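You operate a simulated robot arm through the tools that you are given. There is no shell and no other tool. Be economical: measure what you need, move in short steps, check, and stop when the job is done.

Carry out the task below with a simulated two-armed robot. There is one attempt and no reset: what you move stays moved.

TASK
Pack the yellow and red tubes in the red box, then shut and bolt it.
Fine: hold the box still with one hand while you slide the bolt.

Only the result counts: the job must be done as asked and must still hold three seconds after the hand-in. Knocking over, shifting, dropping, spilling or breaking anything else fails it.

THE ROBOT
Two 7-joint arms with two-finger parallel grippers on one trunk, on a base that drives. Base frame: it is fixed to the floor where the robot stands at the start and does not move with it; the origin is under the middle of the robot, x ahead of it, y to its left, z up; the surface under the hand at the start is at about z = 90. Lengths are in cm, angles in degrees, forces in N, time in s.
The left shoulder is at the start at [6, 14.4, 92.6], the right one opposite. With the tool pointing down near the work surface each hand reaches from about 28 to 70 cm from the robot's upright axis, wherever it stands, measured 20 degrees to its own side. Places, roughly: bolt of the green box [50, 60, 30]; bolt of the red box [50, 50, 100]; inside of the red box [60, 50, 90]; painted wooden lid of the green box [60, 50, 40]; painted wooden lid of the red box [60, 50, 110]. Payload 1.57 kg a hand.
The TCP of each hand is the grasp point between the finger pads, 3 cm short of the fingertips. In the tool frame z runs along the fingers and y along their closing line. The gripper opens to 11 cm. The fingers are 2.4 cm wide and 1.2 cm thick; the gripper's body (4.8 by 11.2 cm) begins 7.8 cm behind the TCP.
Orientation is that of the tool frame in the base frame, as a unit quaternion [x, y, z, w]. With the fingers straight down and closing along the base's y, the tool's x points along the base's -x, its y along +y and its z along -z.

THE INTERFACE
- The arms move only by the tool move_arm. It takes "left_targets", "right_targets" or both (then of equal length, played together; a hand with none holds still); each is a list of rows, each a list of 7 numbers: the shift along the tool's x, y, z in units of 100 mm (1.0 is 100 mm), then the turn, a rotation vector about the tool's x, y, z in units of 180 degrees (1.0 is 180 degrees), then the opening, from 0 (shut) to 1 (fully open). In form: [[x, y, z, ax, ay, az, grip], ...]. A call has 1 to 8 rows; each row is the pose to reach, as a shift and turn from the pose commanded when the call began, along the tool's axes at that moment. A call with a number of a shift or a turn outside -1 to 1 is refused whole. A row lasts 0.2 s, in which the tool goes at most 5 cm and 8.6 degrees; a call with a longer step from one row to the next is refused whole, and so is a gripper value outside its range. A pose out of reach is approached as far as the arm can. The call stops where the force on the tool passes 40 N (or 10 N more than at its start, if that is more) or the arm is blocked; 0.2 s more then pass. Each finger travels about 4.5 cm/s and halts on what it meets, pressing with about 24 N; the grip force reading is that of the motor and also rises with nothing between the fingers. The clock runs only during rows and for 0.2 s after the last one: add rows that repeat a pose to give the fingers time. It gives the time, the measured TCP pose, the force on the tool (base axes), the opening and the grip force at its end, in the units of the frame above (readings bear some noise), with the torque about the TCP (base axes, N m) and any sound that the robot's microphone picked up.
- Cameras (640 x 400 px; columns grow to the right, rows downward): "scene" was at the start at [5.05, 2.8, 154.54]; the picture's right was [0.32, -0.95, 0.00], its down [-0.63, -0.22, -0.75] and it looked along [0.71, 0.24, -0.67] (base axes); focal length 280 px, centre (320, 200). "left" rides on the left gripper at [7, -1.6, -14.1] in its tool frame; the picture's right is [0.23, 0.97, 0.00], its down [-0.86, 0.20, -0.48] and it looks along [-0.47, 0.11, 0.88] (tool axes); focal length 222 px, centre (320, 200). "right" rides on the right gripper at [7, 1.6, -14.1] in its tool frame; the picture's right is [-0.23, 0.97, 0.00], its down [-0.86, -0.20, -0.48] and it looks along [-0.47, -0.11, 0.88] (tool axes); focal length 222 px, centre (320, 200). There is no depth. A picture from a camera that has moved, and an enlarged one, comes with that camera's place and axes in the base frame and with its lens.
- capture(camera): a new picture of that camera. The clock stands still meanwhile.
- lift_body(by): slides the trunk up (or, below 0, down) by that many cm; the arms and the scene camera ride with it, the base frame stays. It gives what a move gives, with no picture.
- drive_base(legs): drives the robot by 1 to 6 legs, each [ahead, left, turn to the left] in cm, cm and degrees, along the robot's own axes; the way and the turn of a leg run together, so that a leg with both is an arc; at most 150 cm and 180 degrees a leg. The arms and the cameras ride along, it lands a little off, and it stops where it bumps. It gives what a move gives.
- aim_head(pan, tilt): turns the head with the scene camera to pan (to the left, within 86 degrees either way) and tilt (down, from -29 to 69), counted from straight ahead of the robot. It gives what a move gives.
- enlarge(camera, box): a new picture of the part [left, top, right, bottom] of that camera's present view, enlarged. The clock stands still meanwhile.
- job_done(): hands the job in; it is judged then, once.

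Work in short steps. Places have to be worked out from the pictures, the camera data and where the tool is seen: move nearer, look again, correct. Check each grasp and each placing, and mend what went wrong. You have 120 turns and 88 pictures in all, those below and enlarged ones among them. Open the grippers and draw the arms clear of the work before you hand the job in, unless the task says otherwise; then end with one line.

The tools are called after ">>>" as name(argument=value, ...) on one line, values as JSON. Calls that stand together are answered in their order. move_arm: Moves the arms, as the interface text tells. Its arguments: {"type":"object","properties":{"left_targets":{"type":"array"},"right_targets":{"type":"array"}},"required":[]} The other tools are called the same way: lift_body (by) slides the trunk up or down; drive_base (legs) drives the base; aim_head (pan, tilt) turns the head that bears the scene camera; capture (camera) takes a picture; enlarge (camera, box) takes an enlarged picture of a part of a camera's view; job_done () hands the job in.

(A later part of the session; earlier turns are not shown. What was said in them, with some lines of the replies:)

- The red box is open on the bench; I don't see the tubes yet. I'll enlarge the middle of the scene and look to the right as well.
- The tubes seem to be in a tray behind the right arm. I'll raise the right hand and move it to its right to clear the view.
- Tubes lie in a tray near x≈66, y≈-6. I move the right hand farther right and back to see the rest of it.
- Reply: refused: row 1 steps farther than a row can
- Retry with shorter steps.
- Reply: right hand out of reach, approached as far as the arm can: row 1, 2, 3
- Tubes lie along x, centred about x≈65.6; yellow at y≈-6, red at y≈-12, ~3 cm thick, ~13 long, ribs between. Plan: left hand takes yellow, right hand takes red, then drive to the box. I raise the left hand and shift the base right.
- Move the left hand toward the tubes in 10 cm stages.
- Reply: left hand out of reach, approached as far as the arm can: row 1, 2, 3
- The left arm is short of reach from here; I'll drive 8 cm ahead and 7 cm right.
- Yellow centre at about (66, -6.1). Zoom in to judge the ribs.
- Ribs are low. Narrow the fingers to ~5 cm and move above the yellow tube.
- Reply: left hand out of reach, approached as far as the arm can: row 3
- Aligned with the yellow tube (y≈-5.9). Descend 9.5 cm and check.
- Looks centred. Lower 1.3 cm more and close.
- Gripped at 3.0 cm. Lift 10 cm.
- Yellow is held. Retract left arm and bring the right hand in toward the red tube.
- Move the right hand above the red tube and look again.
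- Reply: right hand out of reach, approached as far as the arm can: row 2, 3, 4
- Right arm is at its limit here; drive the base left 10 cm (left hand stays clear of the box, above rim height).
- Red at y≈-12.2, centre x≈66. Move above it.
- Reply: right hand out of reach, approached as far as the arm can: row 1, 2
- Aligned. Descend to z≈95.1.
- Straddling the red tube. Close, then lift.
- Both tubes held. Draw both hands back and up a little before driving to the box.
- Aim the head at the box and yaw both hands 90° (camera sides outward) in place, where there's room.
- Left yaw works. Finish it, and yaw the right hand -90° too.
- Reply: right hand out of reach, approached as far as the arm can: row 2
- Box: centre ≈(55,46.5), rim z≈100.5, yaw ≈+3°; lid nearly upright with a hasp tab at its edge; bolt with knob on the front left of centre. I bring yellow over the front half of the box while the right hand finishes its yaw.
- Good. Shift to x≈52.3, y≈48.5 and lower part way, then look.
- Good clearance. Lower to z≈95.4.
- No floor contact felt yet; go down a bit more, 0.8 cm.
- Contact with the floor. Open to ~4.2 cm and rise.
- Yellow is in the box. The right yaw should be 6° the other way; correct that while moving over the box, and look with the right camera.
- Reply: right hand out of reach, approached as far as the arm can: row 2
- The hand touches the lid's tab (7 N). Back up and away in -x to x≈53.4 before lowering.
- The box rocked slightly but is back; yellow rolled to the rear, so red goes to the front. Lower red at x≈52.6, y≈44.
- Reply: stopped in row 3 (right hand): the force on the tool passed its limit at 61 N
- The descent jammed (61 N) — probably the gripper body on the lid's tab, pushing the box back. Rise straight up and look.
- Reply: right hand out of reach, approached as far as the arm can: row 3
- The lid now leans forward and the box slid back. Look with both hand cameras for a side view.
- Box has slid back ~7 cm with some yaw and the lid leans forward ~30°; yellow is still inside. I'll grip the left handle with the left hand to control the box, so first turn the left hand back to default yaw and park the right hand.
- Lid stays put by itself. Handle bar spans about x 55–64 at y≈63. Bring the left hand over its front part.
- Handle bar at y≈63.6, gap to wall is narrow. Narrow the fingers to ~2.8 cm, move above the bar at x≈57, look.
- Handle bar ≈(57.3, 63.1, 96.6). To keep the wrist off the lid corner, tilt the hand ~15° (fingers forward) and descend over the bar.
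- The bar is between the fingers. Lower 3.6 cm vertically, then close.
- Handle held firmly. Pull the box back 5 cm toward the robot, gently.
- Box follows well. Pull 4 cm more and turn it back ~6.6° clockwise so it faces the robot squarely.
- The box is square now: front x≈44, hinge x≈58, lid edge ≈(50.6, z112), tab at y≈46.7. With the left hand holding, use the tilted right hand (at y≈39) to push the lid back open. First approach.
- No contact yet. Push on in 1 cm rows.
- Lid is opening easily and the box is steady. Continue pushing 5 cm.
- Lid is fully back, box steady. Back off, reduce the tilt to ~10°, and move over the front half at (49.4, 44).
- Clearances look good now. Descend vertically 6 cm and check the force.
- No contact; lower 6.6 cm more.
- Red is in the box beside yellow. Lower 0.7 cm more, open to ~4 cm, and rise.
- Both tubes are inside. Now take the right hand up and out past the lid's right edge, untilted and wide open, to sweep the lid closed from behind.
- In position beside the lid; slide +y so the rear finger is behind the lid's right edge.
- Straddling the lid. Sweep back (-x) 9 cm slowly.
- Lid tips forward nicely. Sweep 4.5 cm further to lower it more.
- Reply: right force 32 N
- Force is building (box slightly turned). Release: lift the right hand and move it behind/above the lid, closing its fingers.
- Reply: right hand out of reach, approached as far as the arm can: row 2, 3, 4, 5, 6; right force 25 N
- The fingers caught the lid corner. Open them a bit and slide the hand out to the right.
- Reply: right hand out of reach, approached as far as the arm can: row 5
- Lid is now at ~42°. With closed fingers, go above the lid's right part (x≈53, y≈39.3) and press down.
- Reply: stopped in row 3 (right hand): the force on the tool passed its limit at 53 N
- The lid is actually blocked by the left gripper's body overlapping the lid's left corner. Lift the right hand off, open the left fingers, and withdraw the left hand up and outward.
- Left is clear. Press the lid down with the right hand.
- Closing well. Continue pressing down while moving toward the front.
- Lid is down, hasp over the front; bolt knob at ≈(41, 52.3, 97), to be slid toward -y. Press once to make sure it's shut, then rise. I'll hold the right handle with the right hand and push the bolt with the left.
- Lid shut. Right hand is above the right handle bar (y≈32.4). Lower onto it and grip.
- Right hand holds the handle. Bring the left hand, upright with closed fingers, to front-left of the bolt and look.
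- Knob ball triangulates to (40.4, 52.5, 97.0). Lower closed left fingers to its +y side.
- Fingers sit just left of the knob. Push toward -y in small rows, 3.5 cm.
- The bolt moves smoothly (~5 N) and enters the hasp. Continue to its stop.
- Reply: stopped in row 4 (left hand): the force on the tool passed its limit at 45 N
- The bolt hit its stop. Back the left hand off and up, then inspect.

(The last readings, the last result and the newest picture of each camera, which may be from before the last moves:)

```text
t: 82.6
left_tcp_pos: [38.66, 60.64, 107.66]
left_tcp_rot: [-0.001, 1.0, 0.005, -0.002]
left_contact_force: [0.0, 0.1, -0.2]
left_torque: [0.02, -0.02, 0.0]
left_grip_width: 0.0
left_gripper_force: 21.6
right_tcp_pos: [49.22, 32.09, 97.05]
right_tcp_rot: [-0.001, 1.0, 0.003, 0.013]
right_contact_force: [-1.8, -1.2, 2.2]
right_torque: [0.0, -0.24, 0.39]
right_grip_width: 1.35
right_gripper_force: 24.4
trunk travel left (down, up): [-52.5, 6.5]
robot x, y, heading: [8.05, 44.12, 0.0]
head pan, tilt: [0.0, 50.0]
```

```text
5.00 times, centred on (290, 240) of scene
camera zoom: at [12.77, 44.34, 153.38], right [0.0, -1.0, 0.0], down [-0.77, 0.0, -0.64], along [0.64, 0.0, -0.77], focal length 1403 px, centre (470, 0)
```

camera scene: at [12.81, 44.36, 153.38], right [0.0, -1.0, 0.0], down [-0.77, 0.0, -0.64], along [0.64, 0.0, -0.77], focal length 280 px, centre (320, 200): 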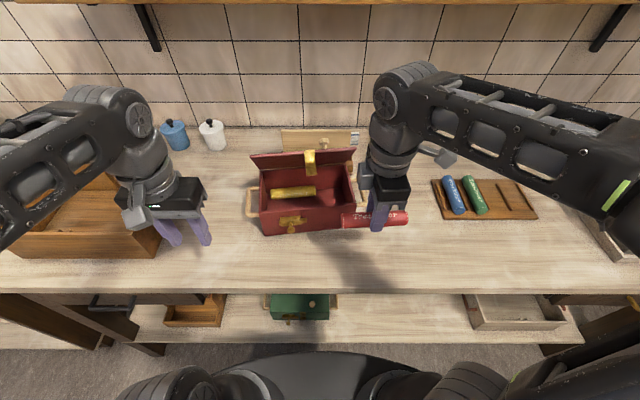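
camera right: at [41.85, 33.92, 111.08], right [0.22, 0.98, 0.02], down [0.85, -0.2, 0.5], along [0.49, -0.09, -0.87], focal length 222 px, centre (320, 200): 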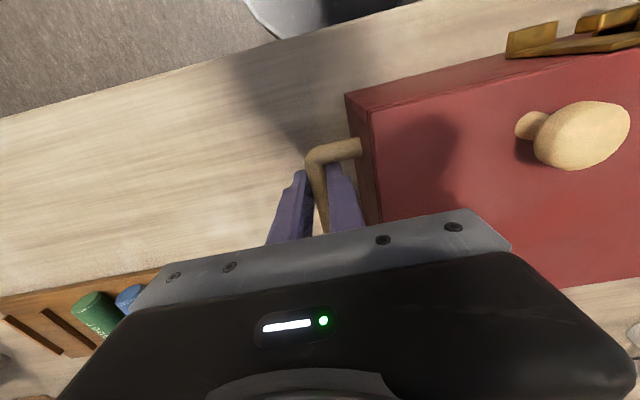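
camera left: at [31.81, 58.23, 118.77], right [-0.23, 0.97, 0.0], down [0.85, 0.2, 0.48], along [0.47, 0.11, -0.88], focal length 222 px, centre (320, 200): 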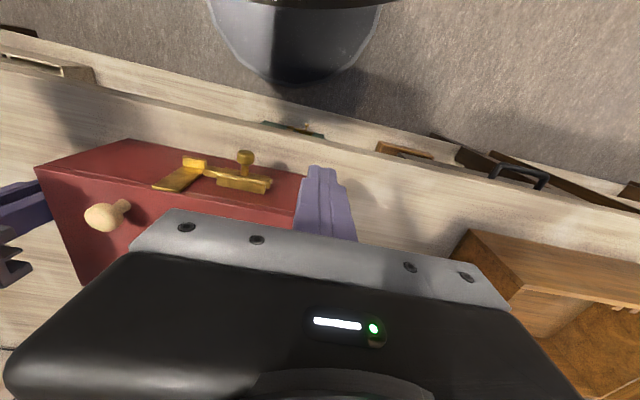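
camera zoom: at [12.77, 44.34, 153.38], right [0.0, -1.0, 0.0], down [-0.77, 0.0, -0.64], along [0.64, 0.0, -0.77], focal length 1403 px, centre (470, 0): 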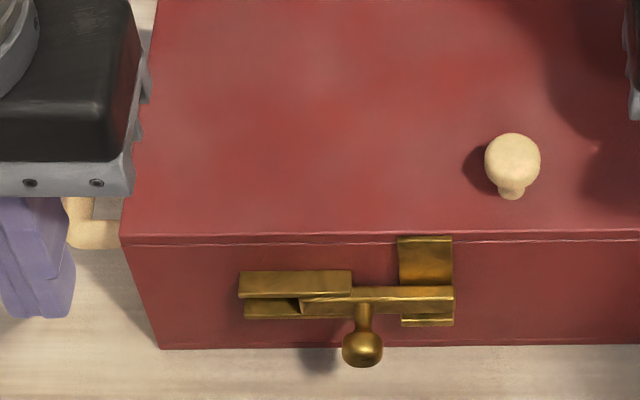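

The bolt passes through the hasp at full travel. Release the right handle and lift clear.

>>> move_arm(right_targets=[[0, 0, 0, 0, 0, 0, 0.15], [0, 0, 0, 0, 0, 0, 0.25], [0, 0, -0.2, 0, 0, 0, 0.25], [0, 0, -0.5, 0, 0, 0, 0.25], [0, 0, -0.9, 0, 0, 0, 0.25], [0.3, -0.2, -1, 0, 0, 0, 0.4], [0.6, -0.4, -1, 0, 0, 0, 0.6]], left_targets=[[0, 0, 0, 0, 0, 0, 0.1], [0, 0, 0, 0, 0, 0, 0.2], [0, 0.1, 0, 0, 0, 0, 0.3], [0, 0.2, 0, 0, 0, 0, 0.4], [0.2, 0.4, 0, 0, 0, 0, 0.5], [0.4, 0.6, 0, 0, 0, 0, 0.5], [0.5, 0.6, 0, 0, 0, 0, 0.5]])

>>> capture(camera="scene")

>>> enlarge(camera="scene", box=[230, 160, 390, 280])

```text
t: 84.2
left_tcp_pos: [33.58, 66.67, 107.77]
left_tcp_rot: [-0.002, 1.0, 0.006, -0.002]
left_contact_force: [0.2, -0.7, -0.7]
left_torque: [0.0, -0.01, -0.02]
left_grip_width: 5.48
left_gripper_force: 0.0
right_tcp_pos: [42.96, 28.0, 107.04]
right_tcp_rot: [-0.001, 1.0, 0.004, 0.013]
right_contact_force: [0.6, -0.2, -0.3]
right_torque: [0.01, -0.03, -0.03]
right_grip_width: 6.59
right_gripper_force: 0.0
trunk travel left (down, up): [-52.5, 6.5]
robot x, y, heading: [7.77, 44.35, 0.1]
head pan, tilt: [0.0, 50.0]
```

```text
8 pictures are left
camera scene: at [12.72, 44.3, 153.39], right [0.0, -1.0, 0.0], down [-0.77, 0.0, -0.64], along [0.64, 0.0, -0.77], focal length 280 px, centre (320, 200)
```

scene: 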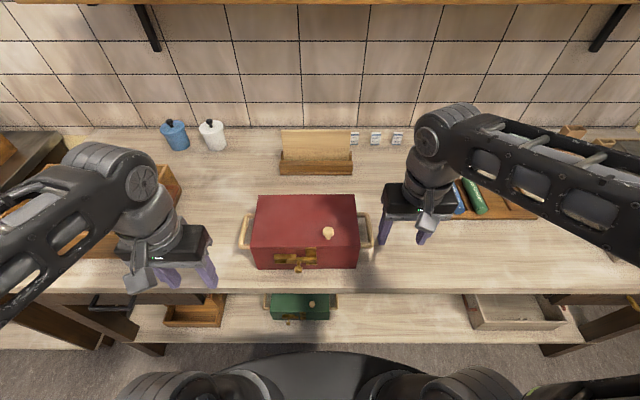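

```text
3.33 times, centred on (310, 220) of scene
camera zoom: at [12.72, 44.3, 153.39], right [0.0, -1.0, 0.0], down [-0.77, 0.0, -0.64], along [0.64, 0.0, -0.77], focal length 935 px, centre (353, 133)
```

zoom: 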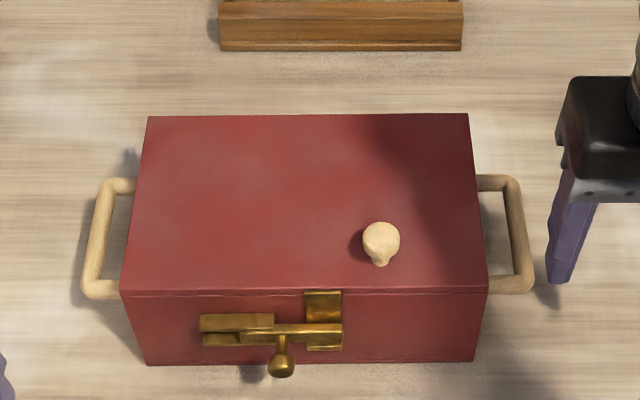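

The box is shut and bolted, both hands are open and clear, and nothing around it looks disturbed. Handing the job in.

>>> job_done()

```text
The job is handed in.
```

The yellow and red tubes are in the red box, and it is shut and bolted. I held the box by its right handle while the left hand slid the bolt to its stop. On the way, the gripper bumped the open lid. That pushed the box back about 7 cm, so I pulled it back toward the robot, and it now stands about 4 cm nearer the bench's front edge than at the start.
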